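You operate a simulated robot arm through the tools that you are given. There is no shell and no other tool.

You run a simulated robot arm. Do the job below in one go: nothing can be reset, and whatever is moved stays where it is left.

Task
Mark crate five's dead plants with forks and tally them as losses.
Fine: a fork from the blue rack stands in the slot of each dead tube; slide the losses marker on the tally board to their number; the tubes stay.

The check looks at the end state, three seconds after you hand in, the way a careful person would. Anything else that was tipped, shoved, dropped, spilled or broken makes it a failure.

Robot
A 6-joint arm with a two-finger gripper, fixed in place. Base frame: the origin is at the foot of the arm, x ahead of it, y to its left, z up; the work surface is at about z = 813. Lengths are in mm, angles in degrees, forces in N, time in s.
Its first joint turns from -166.0 to 166.0 degrees. Payload 3.43 kg.
Tool frame: the origin (TCP) lies between the finger pads and is the grasp point; the fingertips stand 20 mm ahead of it; z points along the fingers, y is the line along which they close. The gripper opens to 190 mm. The gripper's body begins 248 mm behind the TCP.
Orientation is that of the tool frame in the base frame, as [roll, pitch, yaw] about the fixed x, y, z axes, in that order (R = Rz(yaw) Ry(pitch) Rx(roll)). With the fingers straight down and closing along the base's y, the tool's x points along the base's -x, its y along +y and its z along -z.

Tools
- The arm moves only by the tool nudge_tool. Its argument "steps" is a list of rows, each a list of 7 numbers: the turn, a rotation vector about the tool's x, y, z in rad, then the shift along the tool's x, y, z in mm, then the finger opening in mm, from 0 to 190. In form: [[wx, wy, wz, tx, ty, tz, claw], ...]. A call has 1 to 20 rows; each row shifts and turns the commanded pose from where the row before left it, along the tool's axes as they then stand. A row lasts 0.2 s, in which the tool goes at most 50 mm and 8.6 degrees; a call with a longer step from one row to the next is refused whole, and so is a gripper value outside its range. Where a pose cannot be reached the arm comes as near as it can. A force on the tool above 40 N (or 10 N above the force at the start of the call, whichever is more), or a blocked arm, ends the call early, and 0.2 s more pass. The fingers move at their own pace (about 153 mm/s each) and stop on an object; they squeeze with about 25 N. The grip force told is the motor's: it shows also when the fingers shut on nothing. Time passes only in rows, and 0.2 s behind the last, so rows that do not move let the fingers close. It gives the time, the measured TCP pose, the force on the tool (base axes), the opening and the grip force at its end, in the units of the frame above (readings bear some noise), with the torque about the TCP (base axes, N m) and any sound that the robot's microphone picked up.
- Cameras (640 x 400 px; columns grow to the right, rows downward): "scene" is fixed at [399, 500, 1621.4]; the picture's right is [-0.89, -0.47, 0.00], its down [-0.32, 0.61, -0.73] and it looks along [0.34, -0.64, -0.69] (base axes); focal length 342 px, centre (320, 200). "wrist" rides on the gripper at [70, -8, -288] in the tool frame; the picture's right is [0.12, 0.99, 0.00], its down [-0.96, 0.12, -0.25] and it looks along [-0.24, 0.03, 0.97] (tool axes); focal length 261 px, centre (320, 200).
- camera(camera): a new picture of that camera. No time passes.
- slide_trunk(by): slides the trunk up (or, below 0, down) by that many mm; the arm rides with it, the base frame stays. It gives what a move gives, with no picture.
- locate(camera, pixels): for up to 12 pixels [column, row] of the newest picture of that camera ("zoom" is the newest enlarged one), the place [x, y, z] in the base frame of the surface seen there, good to about 3 mm. No time passes.
- inspect(camera, box): a new picture of the part [left, top, right, bottom] of that camera's present view, enlarged. No time passes.
- hand_in(): hands the job in; it is judged then, once.

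Leave the gripper open and the arm clear of the work at the hand-in unless told otherwise.

The tools are called by a JSON object that holds its "api" and its "payload". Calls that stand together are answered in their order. nudge_tool: Moves the arm, as the interface text tells. Its arguments: {"type":"object","properties":{"steps":{"type":"array"}},"required":["steps"]} The other tools are called the same way: slide_trunk (by) slides the trunk up or down; camera (camera) takes a picture; locate (camera, pixels) gives the place of the surface under pixels of a picture; inspect (camera, box) takes an enlarged picture of a part of a camera's view; hand_in () hands the job in.

At the start:

```text
t: 0.0
position: [649.3, -348.0, 1129.4]
tcp_rot: [180.0, -0.1, -180.0]
contact_force: [-0.1, 0.0, -0.1]
moment: [0.02, -0.04, 0.02]
opening: 190.1
grasp_force: 0.1
trunk travel left (down, up): [-225.0, 215.0]
```

scene: 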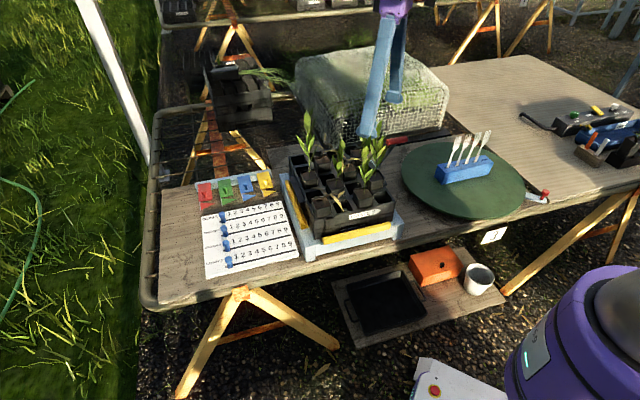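
wrist: 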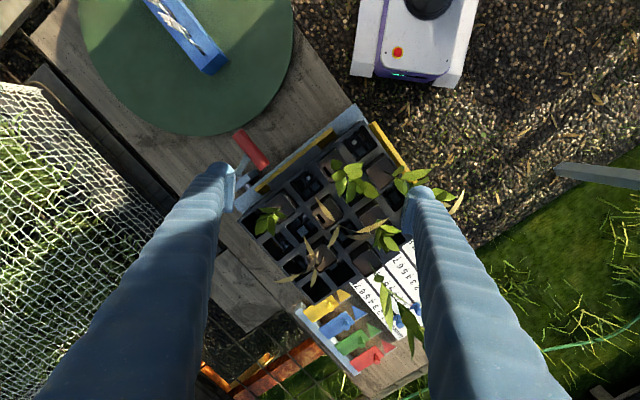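

I see a crate with plants in the middle, a tally board on the left of the scene picture, and a blue rack with forks on a green turntable-like disc. I'll take enlarged pictures of each first.

{"api": "inspect", "payload": {"camera": "scene", "box": [260, 100, 420, 260]}}

{"api": "inspect", "payload": {"camera": "scene", "box": [180, 160, 320, 290]}}

{"api": "inspect", "payload": {"camera": "scene", "box": [390, 110, 560, 240]}}

{"api": "inspect", "payload": {"camera": "wrist", "box": [210, 100, 470, 380]}}

```text
2.50 times, centred on (340, 180) of scene
```

zoom: 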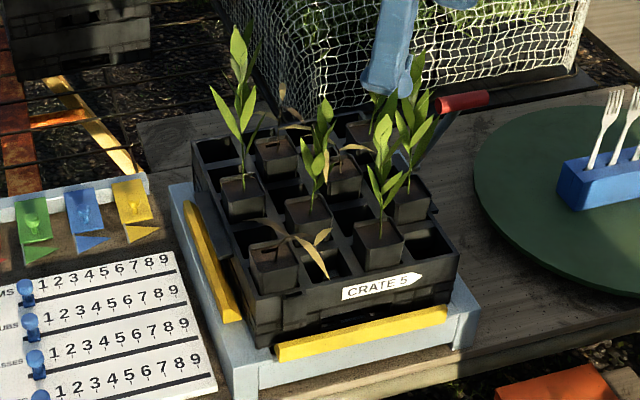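

```text
3.08 times, centred on (250, 225) of scene
```

zoom: 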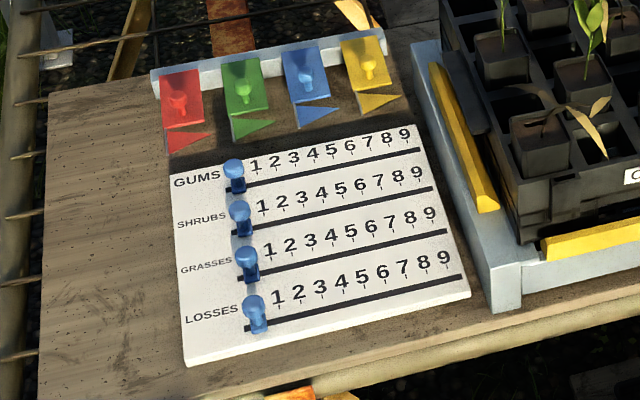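

```text
3.08 times, centred on (475, 175) of scene
```

zoom: 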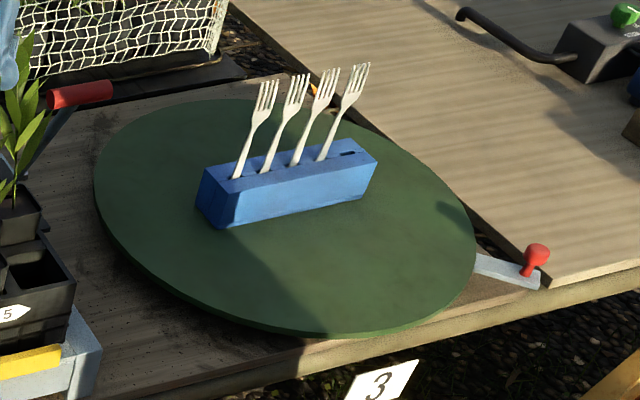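

```text
1.43 times, centred on (340, 240) of wrist
```

zoom: 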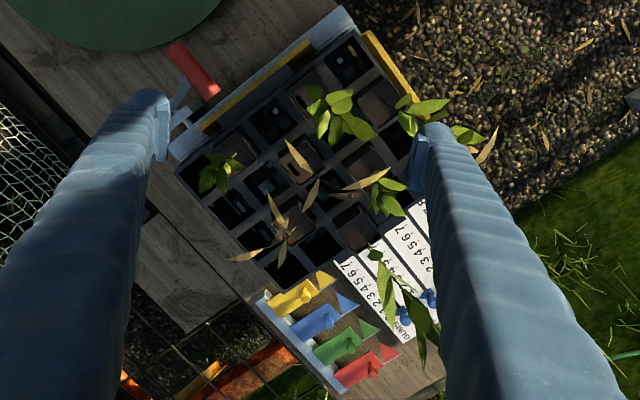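

I see brown plants at about zoom (275,155), (343,170) and (272,265) in the crate picture. I'll look closer at the crate and locate the tubes, rack, forks and tally pegs.

{"api": "inspect", "payload": {"camera": "scene", "box": [300, 140, 390, 240]}}

{"api": "locate", "payload": {"camera": "zoom", "pixels": [[300, 300], [250, 100]]}}

{"api": "locate", "payload": {"camera": "scene", "pixels": [[440, 176], [492, 157], [483, 166], [441, 184], [464, 137], [489, 132], [465, 200], [544, 193], [405, 190], [400, 170], [228, 263], [221, 216]]}}

```text
4.00 times, centred on (345, 190) of scene
```

zoom: 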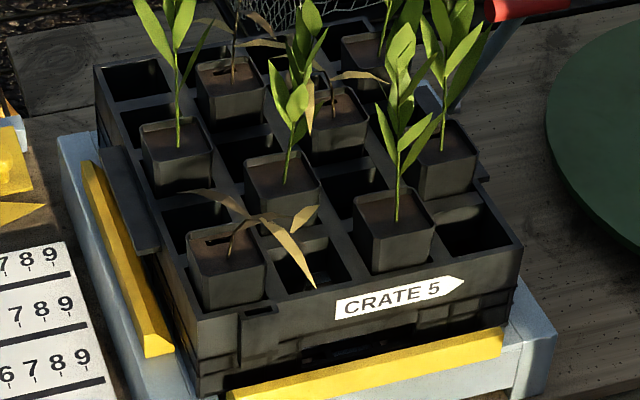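

```text
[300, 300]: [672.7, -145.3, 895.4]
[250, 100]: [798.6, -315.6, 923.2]
```

```text
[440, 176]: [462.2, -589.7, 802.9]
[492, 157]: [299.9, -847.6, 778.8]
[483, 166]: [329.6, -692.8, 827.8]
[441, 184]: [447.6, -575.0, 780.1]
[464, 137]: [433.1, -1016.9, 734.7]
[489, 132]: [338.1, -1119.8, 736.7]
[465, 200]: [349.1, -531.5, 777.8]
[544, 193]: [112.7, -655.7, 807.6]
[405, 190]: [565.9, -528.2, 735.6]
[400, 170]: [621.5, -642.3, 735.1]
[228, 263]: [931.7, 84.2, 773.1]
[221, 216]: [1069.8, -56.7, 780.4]
```

The dead tube at the front left shows a dark slot in its soil. I'll zoom in further on each tube, and check locate against the fingertip position (scene about (370,132) and (395,98)).

{"api": "inspect", "payload": {"camera": "scene", "box": [335, 140, 385, 180]}}

{"api": "inspect", "payload": {"camera": "scene", "box": [335, 80, 415, 145]}}

{"api": "inspect", "payload": {"camera": "scene", "box": [340, 175, 430, 225]}}

{"api": "inspect", "payload": {"camera": "scene", "box": [300, 180, 350, 220]}}

{"api": "locate", "payload": {"camera": "scene", "pixels": [[368, 132], [373, 124], [395, 98], [388, 100]]}}

```text
10.00 times, centred on (360, 160) of scene
```

zoom: 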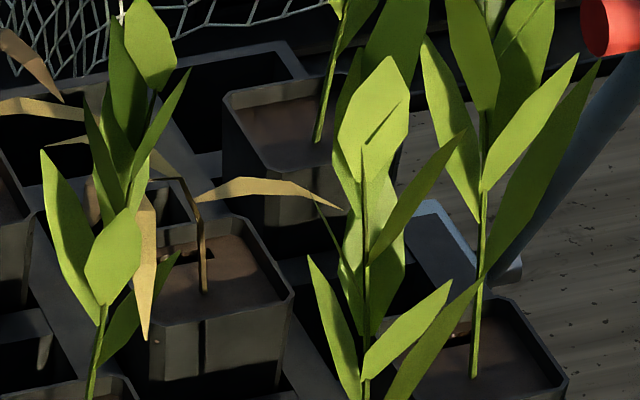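

```text
6.15 times, centred on (375, 112) of scene
```

zoom: 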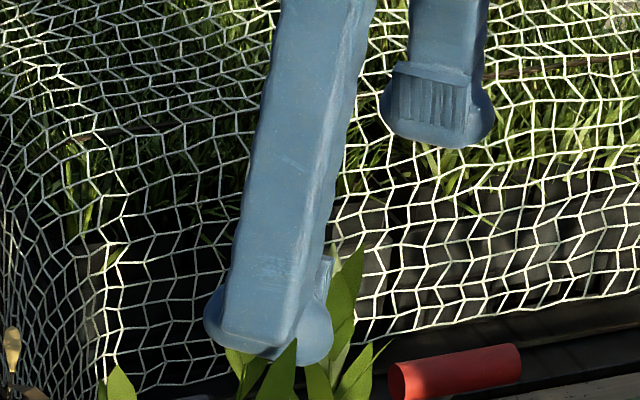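

```text
7.11 times, centred on (385, 200) of scene
```

zoom: 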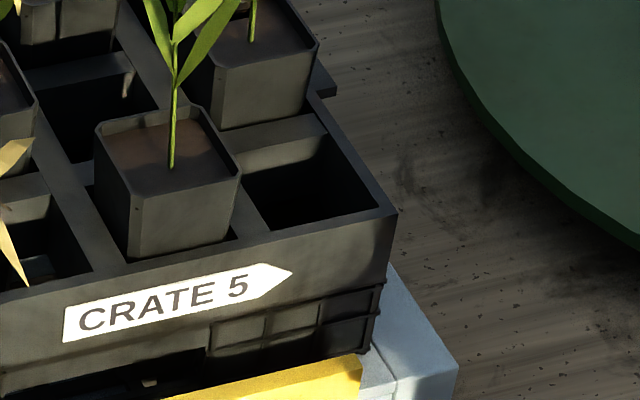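

```text
10.00 times, centred on (325, 200) of scene
```

zoom: 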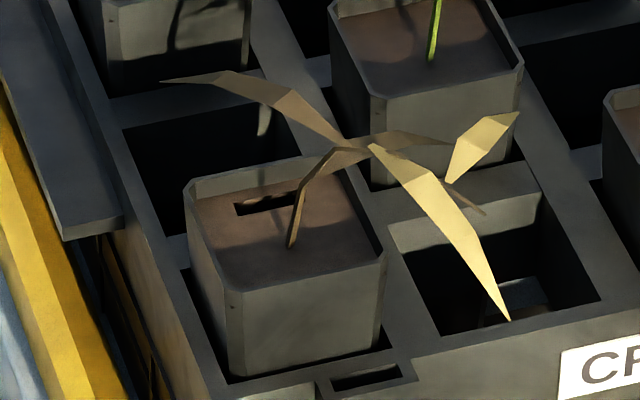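

```text
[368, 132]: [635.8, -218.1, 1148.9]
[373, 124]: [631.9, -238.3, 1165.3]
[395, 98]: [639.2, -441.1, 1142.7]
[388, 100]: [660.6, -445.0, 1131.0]
```

I saw the slot in the soil of the front-left dead tube. Now I'll look at the same things in the wrist camera, and compare its locate with the scene's (rack end, tray corner, board).

{"api": "inspect", "payload": {"camera": "wrist", "box": [230, 110, 420, 310]}}

{"api": "inspect", "payload": {"camera": "wrist", "box": [80, 0, 300, 140]}}

{"api": "inspect", "payload": {"camera": "wrist", "box": [290, 240, 450, 380]}}

{"api": "locate", "payload": {"camera": "wrist", "pixels": [[200, 170], [270, 300], [200, 125], [150, 100], [205, 70], [255, 150], [360, 105], [350, 300], [370, 335], [330, 100]]}}

```text
2.00 times, centred on (325, 210) of wrist
```

zoom: 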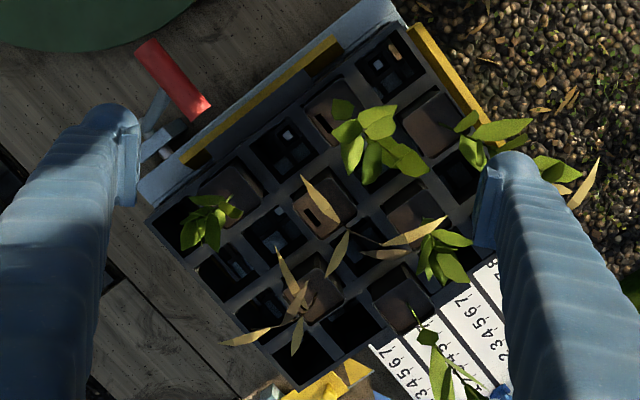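

```text
2.86 times, centred on (190, 70) of wrist
```

zoom: 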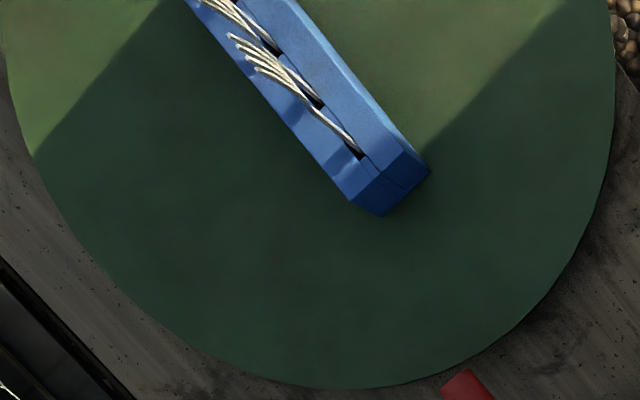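

```text
2.86 times, centred on (370, 310) of wrist
```

zoom: 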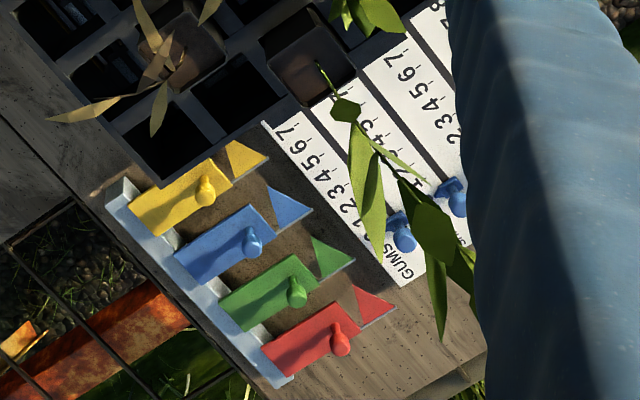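

```text
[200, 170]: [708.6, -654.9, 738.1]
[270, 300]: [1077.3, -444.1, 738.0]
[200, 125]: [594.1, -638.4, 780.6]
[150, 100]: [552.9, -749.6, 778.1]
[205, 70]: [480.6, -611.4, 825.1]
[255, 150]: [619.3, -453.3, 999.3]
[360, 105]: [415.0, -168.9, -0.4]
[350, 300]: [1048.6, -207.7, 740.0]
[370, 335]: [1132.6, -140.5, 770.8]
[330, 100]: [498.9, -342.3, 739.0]
```

Both cameras agree on a table top near z 738. Now I'll locate the crate corners, tube tops and the slot in the scene zoom picture.

{"api": "inspect", "payload": {"camera": "scene", "box": [300, 140, 390, 240]}}

{"api": "locate", "payload": {"camera": "zoom", "pixels": [[194, 318], [520, 243], [98, 70], [218, 238], [230, 270], [335, 130], [230, 90], [285, 180], [178, 150], [395, 225], [445, 160], [362, 55]]}}

{"api": "locate", "payload": {"camera": "zoom", "pixels": [[555, 340], [65, 150], [500, 340], [100, 180], [150, 350], [340, 310], [460, 285], [510, 10], [480, 90], [125, 200], [280, 360], [490, 175]]}}

```text
4.00 times, centred on (345, 190) of scene
```

zoom: 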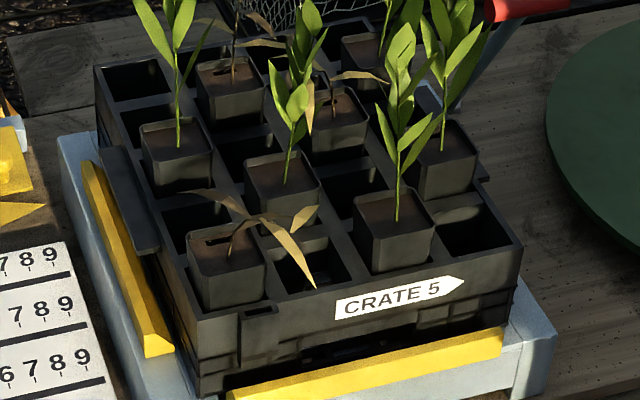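

```text
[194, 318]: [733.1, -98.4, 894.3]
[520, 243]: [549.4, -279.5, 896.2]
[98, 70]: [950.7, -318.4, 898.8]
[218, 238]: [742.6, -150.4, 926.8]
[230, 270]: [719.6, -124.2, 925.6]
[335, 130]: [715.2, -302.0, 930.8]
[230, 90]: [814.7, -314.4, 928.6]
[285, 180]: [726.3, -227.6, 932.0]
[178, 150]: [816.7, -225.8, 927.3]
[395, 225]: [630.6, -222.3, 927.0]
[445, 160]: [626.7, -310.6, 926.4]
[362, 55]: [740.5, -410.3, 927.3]
```

```text
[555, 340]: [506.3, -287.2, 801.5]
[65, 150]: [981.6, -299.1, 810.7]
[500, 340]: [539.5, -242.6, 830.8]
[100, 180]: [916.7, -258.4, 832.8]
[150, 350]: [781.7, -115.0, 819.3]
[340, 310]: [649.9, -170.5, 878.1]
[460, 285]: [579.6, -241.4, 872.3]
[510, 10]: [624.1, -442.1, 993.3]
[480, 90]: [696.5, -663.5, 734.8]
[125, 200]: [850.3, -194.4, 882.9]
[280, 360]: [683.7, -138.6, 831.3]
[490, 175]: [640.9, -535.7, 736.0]
```

The crate's top is at z≈895 and it is turned by 45°, with tubes' soil at z≈927; three dead plants show. Now I'll measure the rack, forks and their tines in the scene view.

{"api": "inspect", "payload": {"camera": "scene", "box": [430, 120, 510, 190]}}

{"api": "locate", "payload": {"camera": "zoom", "pixels": [[240, 85], [310, 75], [380, 60], [450, 50], [165, 265], [235, 250], [305, 235], [370, 220], [100, 250], [135, 375], [480, 195], [140, 270]]}}

```text
5.71 times, centred on (470, 155) of scene
```

zoom: 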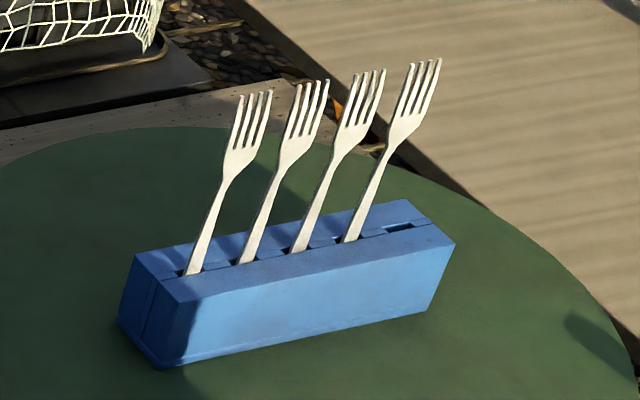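

```text
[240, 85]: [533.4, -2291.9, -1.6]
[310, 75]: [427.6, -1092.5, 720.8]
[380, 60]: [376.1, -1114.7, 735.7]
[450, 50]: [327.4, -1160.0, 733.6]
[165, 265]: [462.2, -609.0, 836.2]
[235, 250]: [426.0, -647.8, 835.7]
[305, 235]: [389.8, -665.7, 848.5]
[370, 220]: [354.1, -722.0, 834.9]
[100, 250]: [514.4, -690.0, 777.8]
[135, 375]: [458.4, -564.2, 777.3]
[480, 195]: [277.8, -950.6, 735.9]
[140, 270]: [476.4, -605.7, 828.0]
```

The rack has four forks (a fifth slot is empty at its far end). I'll locate points directly on the forks: heads near zoom (240,155), (293,145), (347,133), (403,122) and stems near the rack.

{"api": "locate", "payload": {"camera": "zoom", "pixels": [[238, 158], [292, 147], [346, 136], [403, 125], [194, 268], [245, 257], [298, 245], [350, 237], [268, 95], [436, 63], [210, 220], [380, 170]]}}

{"api": "locate", "payload": {"camera": "zoom", "pixels": [[137, 256], [185, 302], [178, 296], [453, 242], [408, 202], [388, 232], [410, 226], [160, 362], [122, 322], [430, 300]]}}

```text
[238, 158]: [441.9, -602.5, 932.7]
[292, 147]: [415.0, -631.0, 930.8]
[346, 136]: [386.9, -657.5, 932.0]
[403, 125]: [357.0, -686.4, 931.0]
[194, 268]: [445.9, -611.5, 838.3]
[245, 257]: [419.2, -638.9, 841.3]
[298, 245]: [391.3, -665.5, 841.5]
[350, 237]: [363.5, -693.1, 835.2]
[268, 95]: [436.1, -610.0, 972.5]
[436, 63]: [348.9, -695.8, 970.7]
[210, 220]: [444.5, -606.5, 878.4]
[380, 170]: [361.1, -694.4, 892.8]
```

```text
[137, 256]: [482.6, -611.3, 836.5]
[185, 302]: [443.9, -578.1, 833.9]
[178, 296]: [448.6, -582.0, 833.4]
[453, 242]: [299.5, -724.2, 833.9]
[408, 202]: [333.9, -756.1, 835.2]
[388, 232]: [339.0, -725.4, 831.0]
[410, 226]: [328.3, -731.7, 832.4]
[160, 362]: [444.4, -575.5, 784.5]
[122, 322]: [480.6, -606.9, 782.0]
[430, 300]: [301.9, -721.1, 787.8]
```

Fork spacing is about 39 mm along the rack, which runs along (-0.7,-0.7); fork heads top out near z 978, the rack top is z 835. I'll look closer at the fingertips and at the tally board.

{"api": "inspect", "payload": {"camera": "scene", "box": [350, 80, 410, 145]}}

{"api": "inspect", "payload": {"camera": "scene", "box": [200, 190, 310, 285]}}

{"api": "locate", "payload": {"camera": "zoom", "pixels": [[130, 285], [133, 310], [195, 290], [230, 280], [265, 270], [480, 215], [125, 325], [150, 320], [470, 222], [215, 300], [260, 303], [107, 230]]}}

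```text
6.15 times, centred on (380, 112) of scene
```

zoom: 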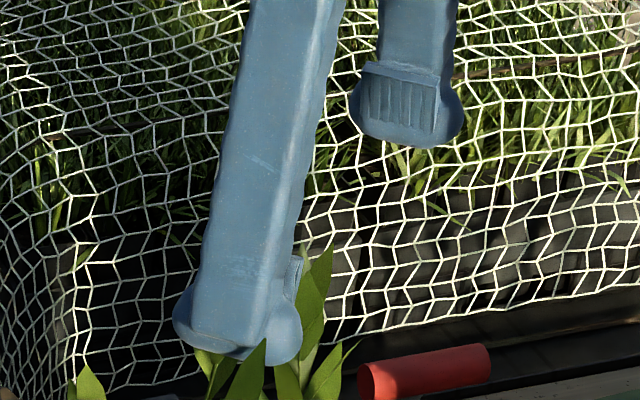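

```text
4.21 times, centred on (255, 238) of scene
```

zoom: 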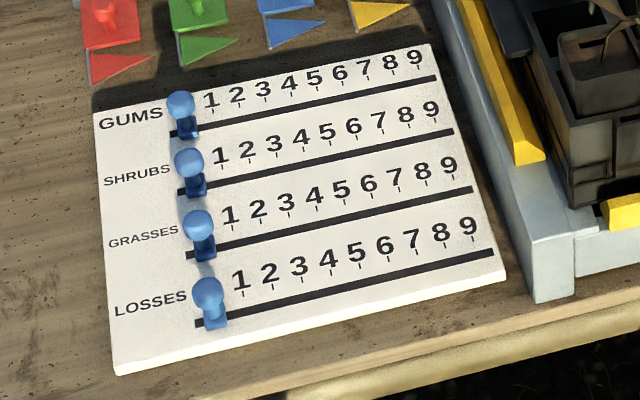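

```text
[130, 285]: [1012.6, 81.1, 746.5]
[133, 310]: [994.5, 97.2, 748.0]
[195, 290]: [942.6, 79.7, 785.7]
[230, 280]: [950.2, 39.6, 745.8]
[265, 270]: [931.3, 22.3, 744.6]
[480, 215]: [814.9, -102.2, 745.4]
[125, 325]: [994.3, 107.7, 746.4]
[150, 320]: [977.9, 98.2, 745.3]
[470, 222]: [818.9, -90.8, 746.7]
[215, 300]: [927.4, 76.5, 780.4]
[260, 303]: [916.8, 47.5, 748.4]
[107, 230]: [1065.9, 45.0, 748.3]
```

The losses marker is a peg with a knob (top about (942,80,786)). I'll zoom on the losses row to place the ticks and track precisely.

{"api": "inspect", "payload": {"camera": "scene", "box": [220, 235, 280, 275]}}

{"api": "locate", "payload": {"camera": "zoom", "pixels": [[180, 295], [90, 345], [330, 255], [560, 210], [335, 232], [400, 215], [270, 250], [200, 265], [110, 235], [125, 330], [100, 200], [120, 190]]}}

```text
10.00 times, centred on (250, 255) of scene
```

zoom: 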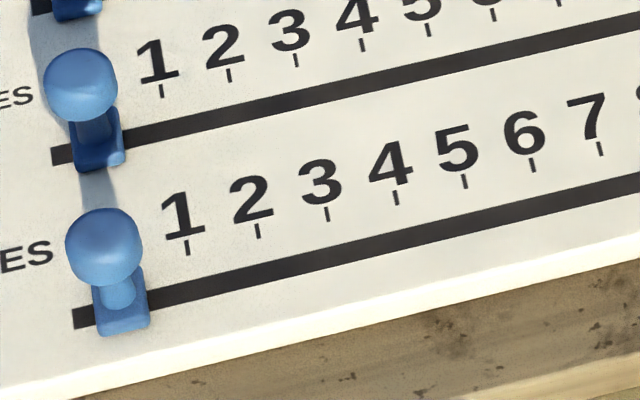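

```text
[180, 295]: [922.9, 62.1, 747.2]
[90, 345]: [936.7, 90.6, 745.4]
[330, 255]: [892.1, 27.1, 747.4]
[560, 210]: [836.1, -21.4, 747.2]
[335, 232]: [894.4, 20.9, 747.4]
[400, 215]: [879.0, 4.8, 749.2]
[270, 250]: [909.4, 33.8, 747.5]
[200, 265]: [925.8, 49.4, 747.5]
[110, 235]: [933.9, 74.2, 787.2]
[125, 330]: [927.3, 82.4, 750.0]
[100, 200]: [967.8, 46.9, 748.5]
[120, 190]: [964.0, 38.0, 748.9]
```

Ticks are about 21.5 mm apart along (-0.7,-0.7), with the marker resting one step before "1". Before moving, I'll check the height of the plants around the gripper.

{"api": "inspect", "payload": {"camera": "scene", "box": [290, 95, 410, 190]}}

{"api": "locate", "payload": {"camera": "scene", "pixels": [[306, 118], [309, 128], [329, 146], [332, 142], [376, 142], [380, 145], [371, 155], [398, 150], [345, 160], [326, 150], [339, 130], [349, 155]]}}

```text
4.21 times, centred on (350, 142) of scene
```

zoom: 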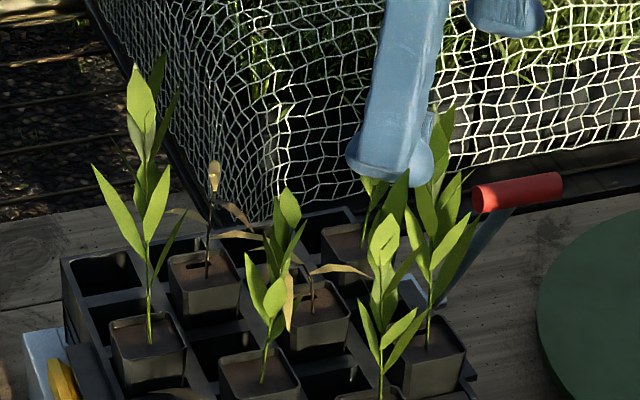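

```text
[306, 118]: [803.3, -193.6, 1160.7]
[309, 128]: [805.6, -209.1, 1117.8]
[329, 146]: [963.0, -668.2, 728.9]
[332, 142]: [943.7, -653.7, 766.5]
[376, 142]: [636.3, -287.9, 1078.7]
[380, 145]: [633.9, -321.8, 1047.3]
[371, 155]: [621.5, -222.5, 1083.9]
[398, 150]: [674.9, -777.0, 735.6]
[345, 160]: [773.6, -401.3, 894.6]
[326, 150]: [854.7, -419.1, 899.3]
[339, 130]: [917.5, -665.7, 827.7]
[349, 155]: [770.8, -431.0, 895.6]
```

The tallest plant reaches z≈1180 and others about 1090. So I raise the tool 100 mm first, then turn it 45° so that the fingers close across the rack and crate rows.

{"api": "nudge_tool", "payload": {"steps": [[0, 0, 0, 0, 0, -50, 190], [0, 0, 0, 0, 0, -50, 190], [0, 0, 0, 0, 0, -30, 190], [0, 0, -0.1309, 0, 0, 0, 190], [0, 0, -0.1309, 0, 0, 0, 190], [0, 0, -0.1309, 0, 0, 0, 190], [0, 0, -0.1309, 0, 0, 0, 190], [0, 0, -0.1309, 0, 0, 0, 190], [0, 0, -0.1309, 0, 0, 0, 190], [0, 0, 0, 0, 0, 0, 190]]}}

{"api": "camera", "payload": {"camera": "wrist"}}

```text
t: 2.2
position: [649.7, -348.1, 1260.1]
tcp_rot: [180.0, 0.0, -134.9]
contact_force: [1.0, -0.5, -0.3]
moment: [-0.02, 0.0, 0.0]
opening: 189.9
grasp_force: 0.1
trunk travel left (down, up): [-225.0, 215.0]
```

```text
taken
```

wrist: 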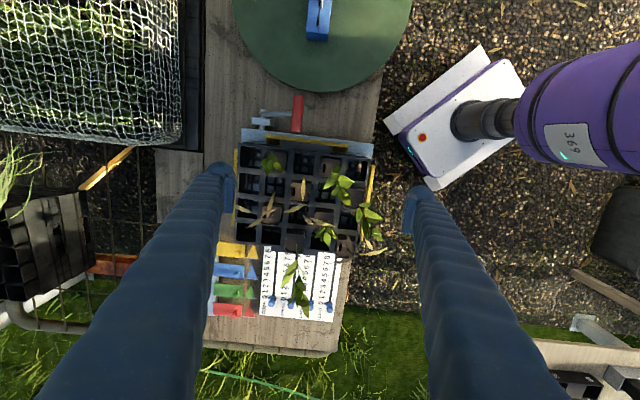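

Now the whole crate lies between the fingers. I'll enlarge the crate, the board and the rack in this view.

{"api": "inspect", "payload": {"camera": "wrist", "box": [225, 125, 395, 260]}}

{"api": "inspect", "payload": {"camera": "wrist", "box": [235, 140, 305, 200]}}

{"api": "inspect", "payload": {"camera": "wrist", "box": [270, 170, 390, 260]}}

{"api": "inspect", "payload": {"camera": "wrist", "box": [230, 190, 310, 260]}}

```text
2.96 times, centred on (310, 192) of wrist
```

zoom: 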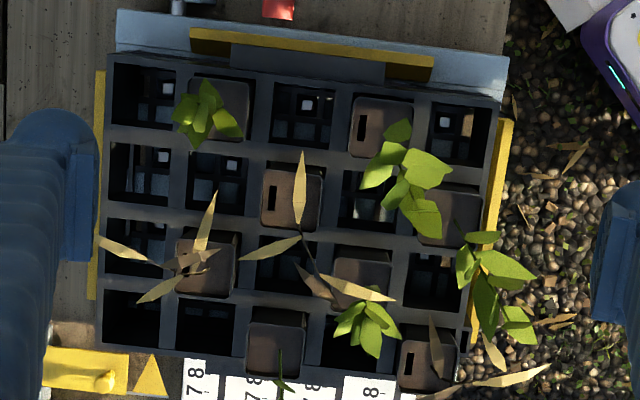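

```text
6.67 times, centred on (270, 170) of wrist
```

zoom: 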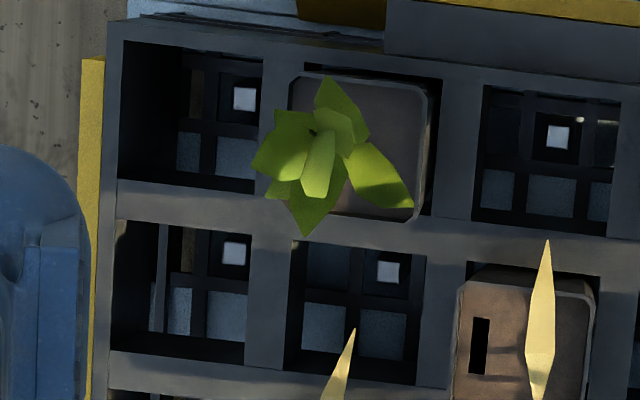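

```text
4.44 times, centred on (330, 215) of wrist
```

zoom: 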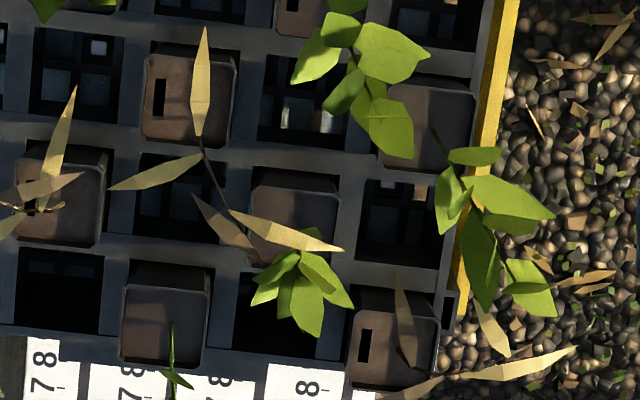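

```text
5.71 times, centred on (270, 225) of wrist
```

zoom: 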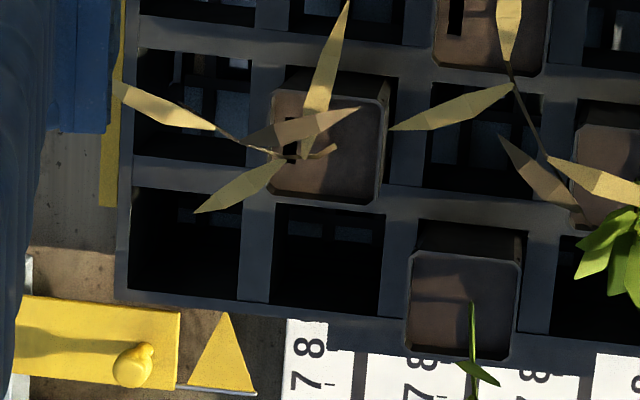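

Exactly three plants are brown: the tubes at zoom (430,365), (290,195) and (205,265) of the first enlarged picture; the other five carry green leaves. Tubes show slots on the left side. I'll locate the slots and tube rims.

{"api": "inspect", "payload": {"camera": "wrist", "box": [235, 165, 305, 225]}}

{"api": "locate", "payload": {"camera": "zoom", "pixels": [[479, 172], [479, 150], [479, 197], [472, 172], [488, 172], [455, 130], [580, 150], [230, 360], [250, 300], [375, 310], [380, 410], [235, 395]]}}

{"api": "inspect", "payload": {"camera": "wrist", "box": [315, 210, 385, 270]}}

{"api": "locate", "payload": {"camera": "zoom", "pixels": [[263, 290], [263, 270], [263, 312], [257, 290], [270, 290], [250, 245], [395, 250], [240, 355], [385, 360], [320, 300]]}}

```text
6.67 times, centred on (270, 195) of wrist
```

zoom: 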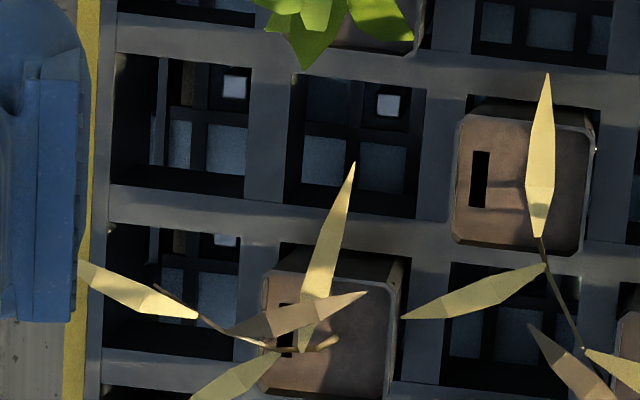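

```text
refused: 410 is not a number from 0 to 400
```

```text
6.67 times, centred on (350, 240) of wrist
```

zoom: 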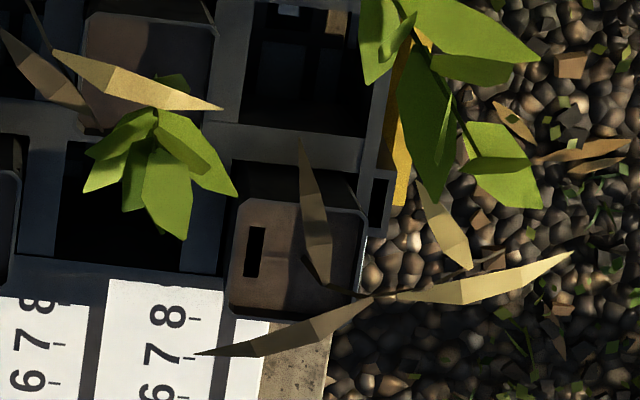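

```text
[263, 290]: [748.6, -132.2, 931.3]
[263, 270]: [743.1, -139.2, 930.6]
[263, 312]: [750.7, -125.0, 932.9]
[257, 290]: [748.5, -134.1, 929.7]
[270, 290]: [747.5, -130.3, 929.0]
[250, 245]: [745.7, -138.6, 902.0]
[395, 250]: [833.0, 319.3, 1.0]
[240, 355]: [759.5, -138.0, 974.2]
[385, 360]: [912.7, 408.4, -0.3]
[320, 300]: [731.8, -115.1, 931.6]
```

My pixels for slot A were off; in this picture the slot is centred at (255,252). I'll locate it, then the other two.

{"api": "locate", "payload": {"camera": "zoom", "pixels": [[240, 252], [270, 252], [255, 220], [255, 288], [255, 252], [300, 252], [345, 252], [300, 220], [300, 300]]}}

{"api": "inspect", "payload": {"camera": "wrist", "box": [235, 165, 305, 225]}}

{"api": "locate", "payload": {"camera": "zoom", "pixels": [[462, 180], [495, 180], [479, 140], [479, 220], [479, 180], [510, 180], [570, 180], [515, 125], [515, 235], [283, 325], [275, 320], [350, 350]]}}

```text
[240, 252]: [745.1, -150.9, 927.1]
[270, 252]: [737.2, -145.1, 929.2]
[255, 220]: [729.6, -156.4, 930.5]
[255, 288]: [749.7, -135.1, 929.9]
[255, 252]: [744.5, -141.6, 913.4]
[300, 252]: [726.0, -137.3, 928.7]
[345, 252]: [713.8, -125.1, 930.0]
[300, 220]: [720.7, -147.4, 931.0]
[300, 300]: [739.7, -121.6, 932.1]
```

```text
6.67 times, centred on (270, 195) of wrist
```

zoom: 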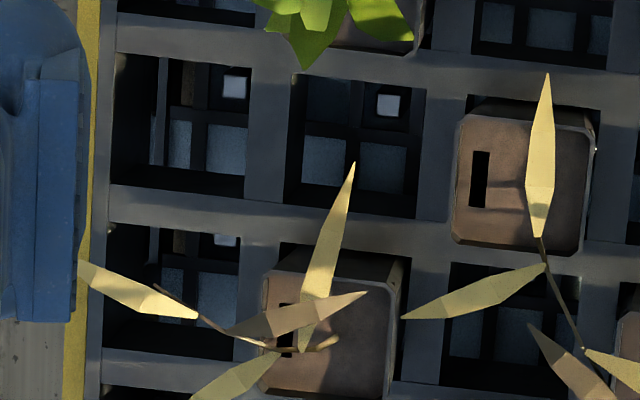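

```text
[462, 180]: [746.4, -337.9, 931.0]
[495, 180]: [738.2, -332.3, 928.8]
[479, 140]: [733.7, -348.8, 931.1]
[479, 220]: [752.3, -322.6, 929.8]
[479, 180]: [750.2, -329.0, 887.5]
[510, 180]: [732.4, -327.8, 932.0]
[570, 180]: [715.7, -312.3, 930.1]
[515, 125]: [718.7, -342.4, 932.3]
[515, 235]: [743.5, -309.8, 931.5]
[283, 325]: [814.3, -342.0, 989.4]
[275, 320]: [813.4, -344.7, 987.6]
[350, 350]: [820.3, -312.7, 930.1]
```

Slots: A ≈ (740.5,-147), B ≈ (742.6,-335.4), soil z ≈ 930; C is half hidden under leaves near (836,-336). Next I travel at this height to above the rack and go down to z≈1080 to look at the forks.

{"api": "nudge_tool", "payload": {"steps": [[0, 0, 0, 49.2, -5, 0, 190], [0, 0, 0, 49.2, -5, 0, 190], [0, 0, 0, 49.2, -5, 0, 190], [0, 0, 0, 49.2, -5, 0, 190], [0, 0, 0, 49.2, -5, 0, 190], [0, 0, 0, 49.2, -5, 0, 190], [0, 0, 0, 49.2, -5, 0, 190], [0, 0, 0, 49.2, -5, 0, 190], [0, 0, 0, 0, 0, 45, 190], [0, 0, 0, 0, 0, 45, 190], [0, 0, 0, 0, 0, 45, 190], [0, 0, 0, 0, 0, 45, 190], [0, 0, 0, 0, 0, 0, 190]]}}

{"api": "camera", "payload": {"camera": "wrist"}}

{"api": "camera", "payload": {"camera": "scene"}}

```text
t: 5.0
position: [399.3, -656.0, 1078.4]
tcp_rot: [-180.0, -0.1, -135.0]
contact_force: [-0.5, -0.1, 0.4]
moment: [0.06, -0.01, 0.0]
opening: 189.8
grasp_force: 0.1
trunk travel left (down, up): [-225.0, 215.0]
```

```text
taken
```

wrist: 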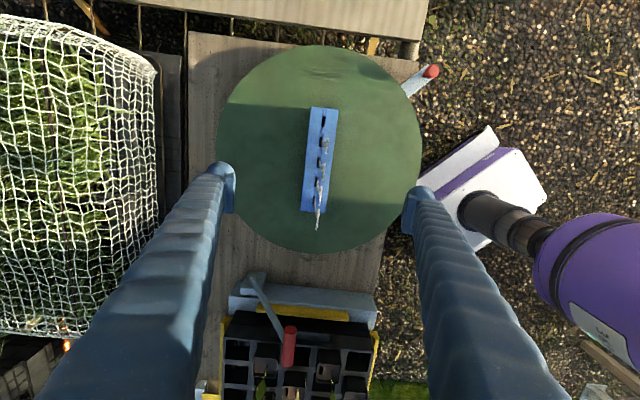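

```text
taken
```

scene: 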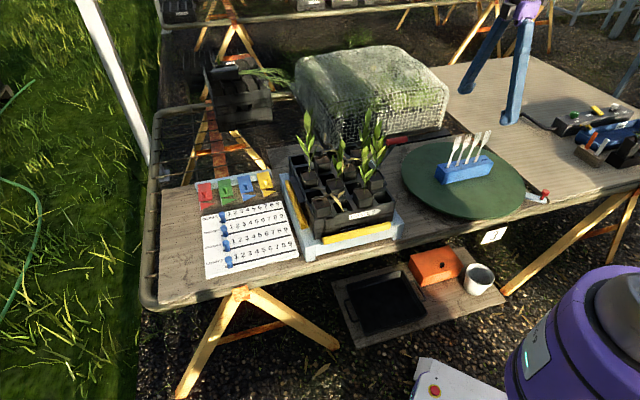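

The rack lies in the centre of the view, running from about (322,110) to (314,212). I'll enlarge it and locate the forks precisely.

{"api": "inspect", "payload": {"camera": "wrist", "box": [270, 95, 370, 235]}}

{"api": "inspect", "payload": {"camera": "wrist", "box": [295, 180, 340, 235]}}

{"api": "inspect", "payload": {"camera": "scene", "box": [430, 120, 510, 190]}}

```text
2.86 times, centred on (320, 165) of wrist
```

zoom: 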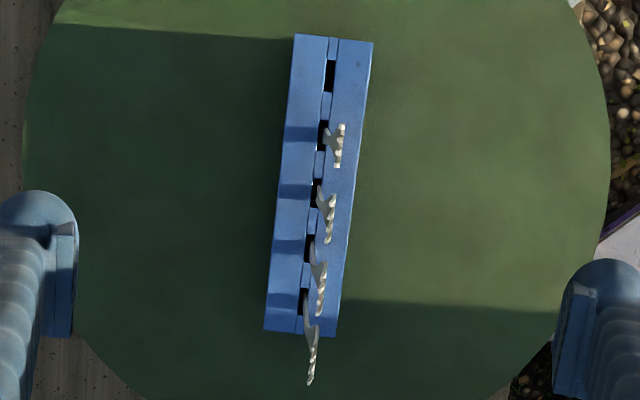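

```text
7.27 times, centred on (318, 208) of wrist
```

zoom: 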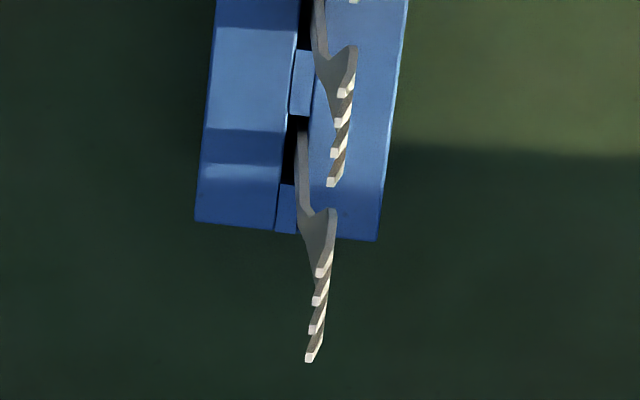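

```text
5.71 times, centred on (470, 155) of scene
```

zoom: 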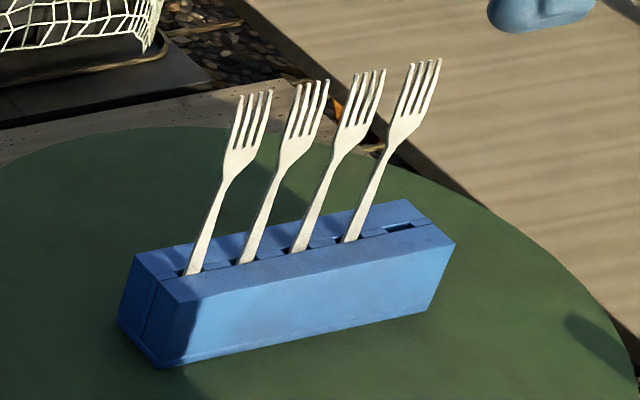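

The rack and slots line up with the tool's present heading within a degree. I'll locate the nearest-end fork's head and tine tips from above for a second estimate of where to grip.

{"api": "inspect", "payload": {"camera": "wrist", "box": [295, 180, 340, 235]}}

{"api": "locate", "payload": {"camera": "zoom", "pixels": [[322, 235], [324, 268], [318, 299], [316, 328], [310, 357], [305, 170], [308, 195], [345, 70], [344, 92], [340, 122], [336, 152], [332, 182]]}}

{"api": "inspect", "payload": {"camera": "scene", "box": [455, 125, 485, 170]}}

{"api": "locate", "payload": {"camera": "zoom", "pixels": [[320, 100], [320, 150]]}}

```text
7.27 times, centred on (318, 208) of wrist
```

zoom: 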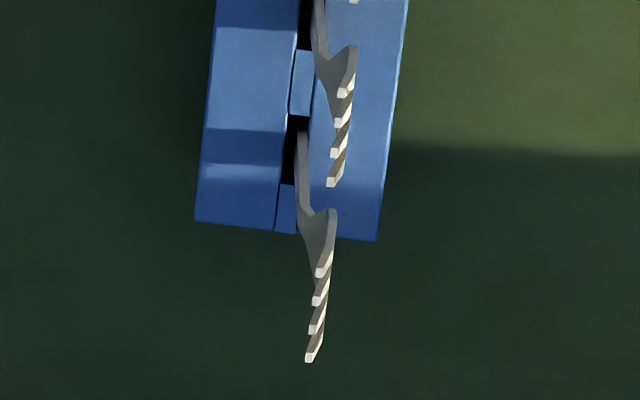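

```text
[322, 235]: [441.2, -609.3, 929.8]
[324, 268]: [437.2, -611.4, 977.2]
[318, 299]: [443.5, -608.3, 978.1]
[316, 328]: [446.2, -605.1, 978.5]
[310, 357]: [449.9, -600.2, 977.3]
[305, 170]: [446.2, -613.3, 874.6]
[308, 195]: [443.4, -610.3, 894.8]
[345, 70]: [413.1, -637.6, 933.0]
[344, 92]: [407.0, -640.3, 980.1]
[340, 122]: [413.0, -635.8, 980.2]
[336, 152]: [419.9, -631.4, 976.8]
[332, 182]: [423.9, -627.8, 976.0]
```

```text
8.89 times, centred on (470, 148) of scene
```

zoom: 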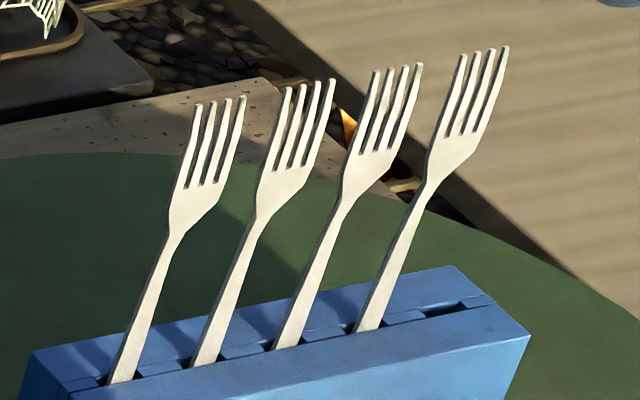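

```text
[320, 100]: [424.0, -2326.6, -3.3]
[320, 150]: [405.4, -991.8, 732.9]
```

The near-end fork's tine tips are at z≈978 around (444,-606), with the head about 20 mm wide. I move the TCP over its head (442.6,-605.3), narrow the fingers to 80 mm, and go down to z≈955.

{"api": "nudge_tool", "payload": {"steps": [[0, 0, 0, -33.2, 2.6, 0, 80], [0, 0, 0, -33.2, 2.6, 0, 80], [0, 0, 0, 0, 0, 0, 80], [0, 0, 0, 0, 0, 41, 80], [0, 0, 0, 0, 0, 41, 80], [0, 0, 0, 0, 0, 41, 80], [0, 0, 0, 0, 0, 0, 80]]}}

{"api": "camera", "payload": {"camera": "wrist"}}

{"api": "inspect", "payload": {"camera": "scene", "box": [430, 90, 510, 190]}}

```text
t: 6.6
position: [441.2, -604.1, 957.1]
tcp_rot: [179.9, 0.0, -134.9]
contact_force: [0.0, -1.3, 0.3]
moment: [0.04, 0.01, -0.03]
opening: 79.8
grasp_force: 0.1
trunk travel left (down, up): [-225.0, 215.0]
```

```text
taken
```

wrist: 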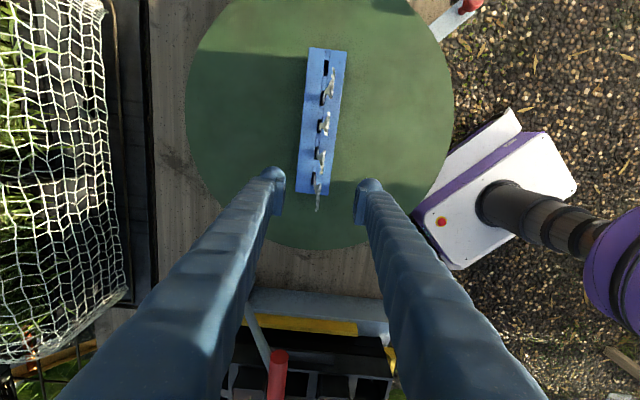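

```text
4.00 times, centred on (470, 140) of scene
```

zoom: 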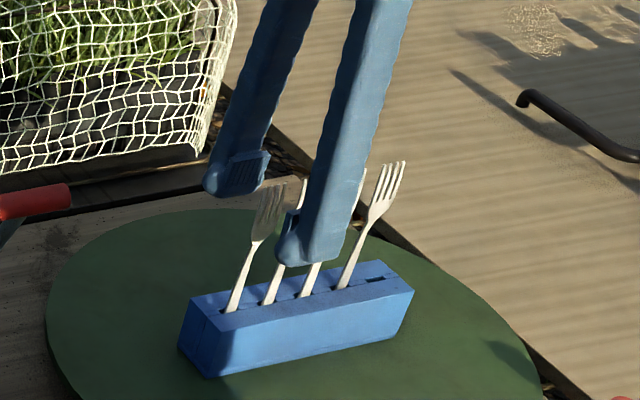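

The fork stands between the open fingers, about 2 mm off centre. I shift 1.5 mm and narrow to 24 mm to check the fit before the squeeze.

{"api": "nudge_tool", "payload": {"steps": [[0, 0, 0, 0, -1.5, 1, 60], [0, 0, 0, 0, 0, 0, 40], [0, 0, 0, 0, 0, 0, 24], [0, 0, 0, 0, 0, 0, 24]]}}

{"api": "inspect", "payload": {"camera": "wrist", "box": [270, 140, 370, 220]}}

{"api": "inspect", "payload": {"camera": "scene", "box": [440, 110, 510, 180]}}

```text
t: 7.6
position: [444.1, -603.6, 955.4]
tcp_rot: [180.0, 0.0, -135.1]
contact_force: [0.0, -0.1, -0.7]
moment: [0.01, -0.02, 0.06]
opening: 23.9
grasp_force: 0.1
trunk travel left (down, up): [-225.0, 215.0]
```

```text
5.00 times, centred on (320, 180) of wrist
```

zoom: 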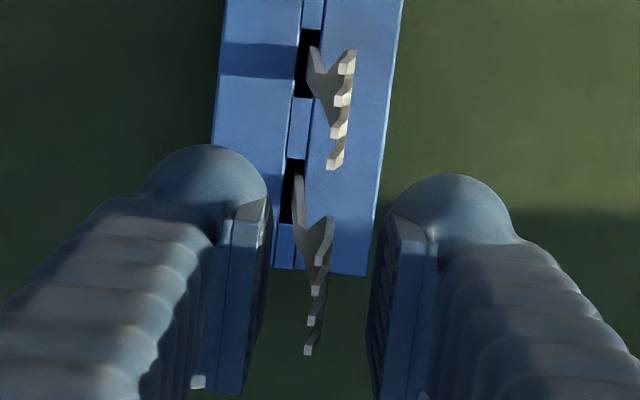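

```text
5.71 times, centred on (475, 145) of scene
```

zoom: 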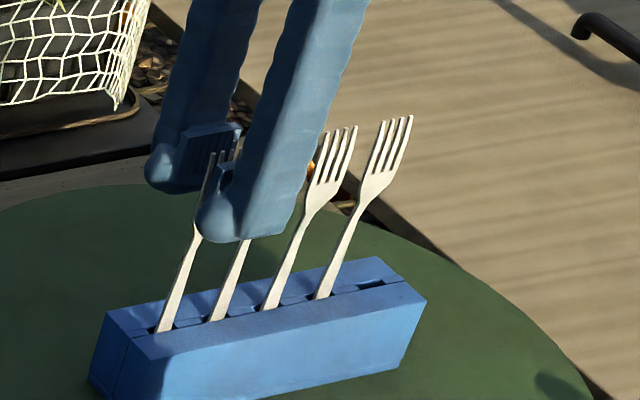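

The fit looks good and the pads cover the head. I move 4 mm away from the neighbouring fork for clearance, then close on this one.

{"api": "nudge_tool", "payload": {"steps": [[0, 0, 0, -4, 0, 0, 24], [0, 0, 0, 0, 0, 0, 14], [0, 0, 0, 0, 0, 0, 8], [0, 0, 0, 0, 0, 0, 0], [0, 0, 0, 0, 0, 0, 0]]}}

{"api": "inspect", "payload": {"camera": "wrist", "box": [270, 140, 370, 220]}}

{"api": "inspect", "payload": {"camera": "scene", "box": [440, 110, 510, 180]}}

```text
t: 8.8
position: [446.7, -601.5, 956.7]
tcp_rot: [179.9, 0.1, -135.0]
contact_force: [-0.8, -1.2, 0.0]
moment: [-0.04, 0.0, -0.01]
opening: 5.9
grasp_force: 25.2
trunk travel left (down, up): [-225.0, 215.0]
```

```text
5.00 times, centred on (320, 180) of wrist
```

zoom: 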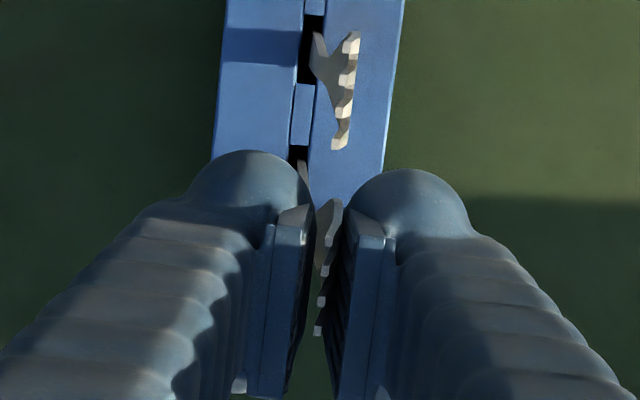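

```text
5.71 times, centred on (475, 145) of scene
```

zoom: 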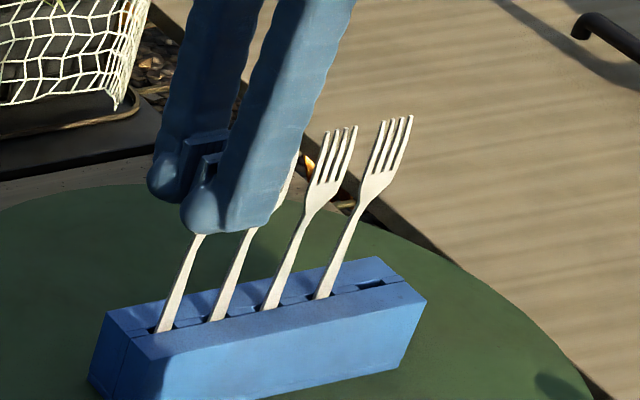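

Gripped: opening stays at 5.9 mm with 25 N. I lift straight up, slowly at first.

{"api": "nudge_tool", "payload": {"steps": [[0, 0, 0, 0, 0, -10, 0], [0, 0, 0, 0, 0, -20, 0], [0, 0, 0, 0, 0, -30, 0], [0, 0, 0, 0, 0, -40, 0], [0, 0, 0, 0, 0, -40, 0], [0, 0, 0, 0, 0, 0, 0]]}}

{"api": "camera", "payload": {"camera": "scene"}}

{"api": "inspect", "payload": {"camera": "scene", "box": [430, 70, 520, 190]}}

{"api": "inspect", "payload": {"camera": "wrist", "box": [270, 120, 370, 220]}}

```text
t: 10.2
position: [446.7, -601.4, 1095.5]
tcp_rot: [180.0, 0.0, -135.0]
contact_force: [-0.3, 0.2, 0.3]
moment: [-0.04, 0.01, 0.0]
opening: 6.1
grasp_force: 25.0
trunk travel left (down, up): [-225.0, 215.0]
```

```text
taken
```

scene: 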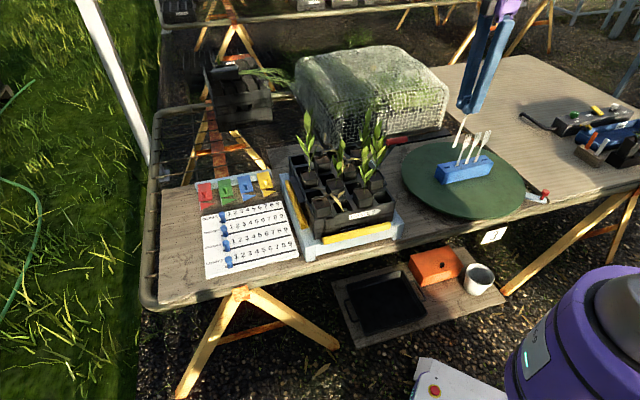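

```text
3.33 times, centred on (475, 130) of scene
```

zoom: 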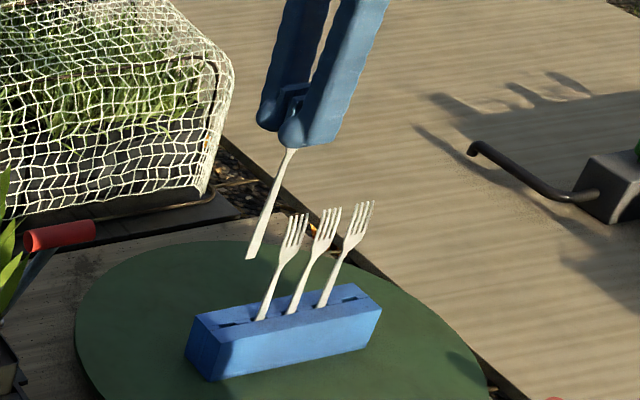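

```text
4.00 times, centred on (320, 170) of wrist
```

zoom: 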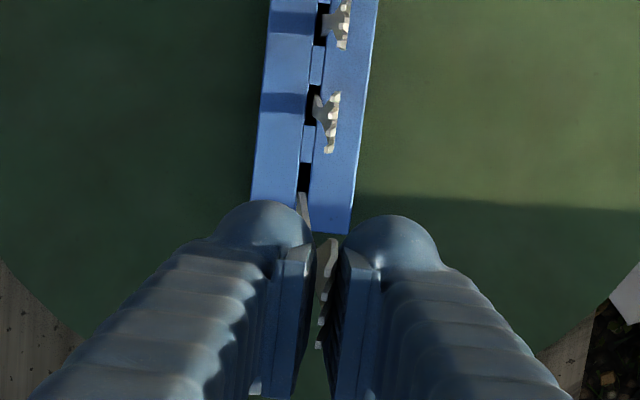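

The fork is free of the rack and hangs straight. I'll locate the handle's tip and mid points to know how it hangs relative to the TCP.

{"api": "inspect", "payload": {"camera": "scene", "box": [440, 100, 490, 155]}}

{"api": "locate", "payload": {"camera": "zoom", "pixels": [[300, 200], [280, 260], [260, 320]]}}

```text
7.27 times, centred on (465, 128) of scene
```

zoom: 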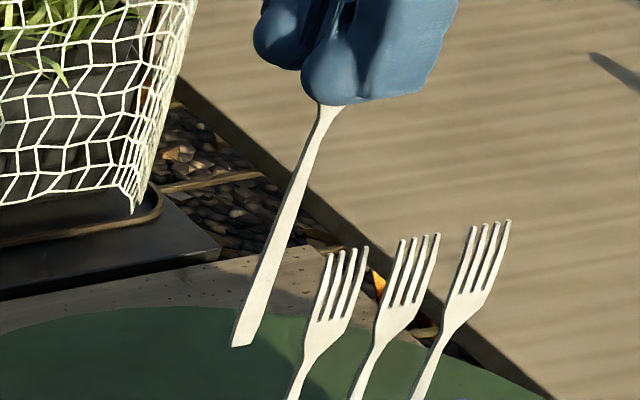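

```text
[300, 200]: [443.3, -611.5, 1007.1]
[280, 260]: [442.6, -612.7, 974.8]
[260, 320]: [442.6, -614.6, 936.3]
```

I'll refine: locate the tip's edges in the scene zoom and enlarge the wrist view of the handle.

{"api": "locate", "payload": {"camera": "zoom", "pixels": [[236, 342], [243, 343], [249, 342], [246, 330], [285, 245], [292, 225], [309, 175], [318, 140], [324, 115], [262, 290], [272, 290], [250, 320]]}}

{"api": "inspect", "payload": {"camera": "wrist", "box": [295, 145, 350, 215]}}

```text
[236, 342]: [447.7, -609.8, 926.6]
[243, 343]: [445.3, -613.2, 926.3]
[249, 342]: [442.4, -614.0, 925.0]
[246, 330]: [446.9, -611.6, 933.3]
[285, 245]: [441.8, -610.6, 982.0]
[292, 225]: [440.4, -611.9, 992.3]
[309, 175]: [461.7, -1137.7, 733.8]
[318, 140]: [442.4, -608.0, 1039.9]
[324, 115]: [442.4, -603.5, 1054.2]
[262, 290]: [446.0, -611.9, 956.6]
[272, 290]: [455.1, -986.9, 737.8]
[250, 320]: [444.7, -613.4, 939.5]
```

```text
5.71 times, centred on (322, 180) of wrist
```

zoom: 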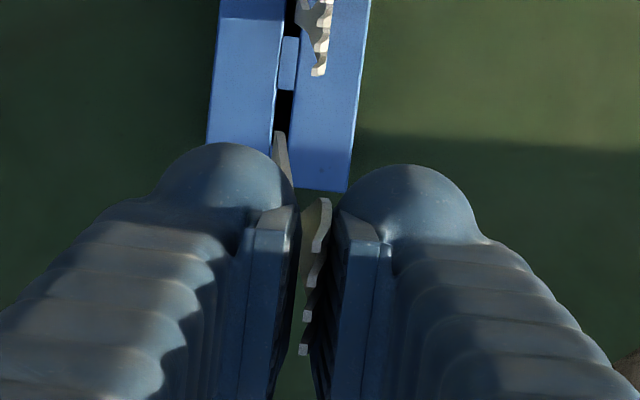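

The handle tip hangs at about (445,-612,923): 8.8 mm along the rack direction and 7.5 mm sideways from the TCP, 172.5 mm below. I raise to z≈1330 so the tip clears all plants, then travel to above slot A.

{"api": "nudge_tool", "payload": {"steps": [[0, 0, 0, 0, 0, -47, 0], [0, 0, 0, 0, 0, -47, 0], [0, 0, 0, 0, 0, -47, 0], [0, 0, 0, 0, 0, -47, 0], [0, 0, 0, 0, 0, -47, 0], [0, 0, 0, 0, 0, 0, 0]]}}

```text
t: 11.6
position: [446.5, -600.2, 1332.5]
tcp_rot: [-180.0, 0.1, -135.0]
contact_force: [-1.0, 0.6, -0.1]
moment: [-0.03, -0.01, 0.01]
opening: 6.0
grasp_force: 25.1
trunk travel left (down, up): [-225.0, 215.0]
```

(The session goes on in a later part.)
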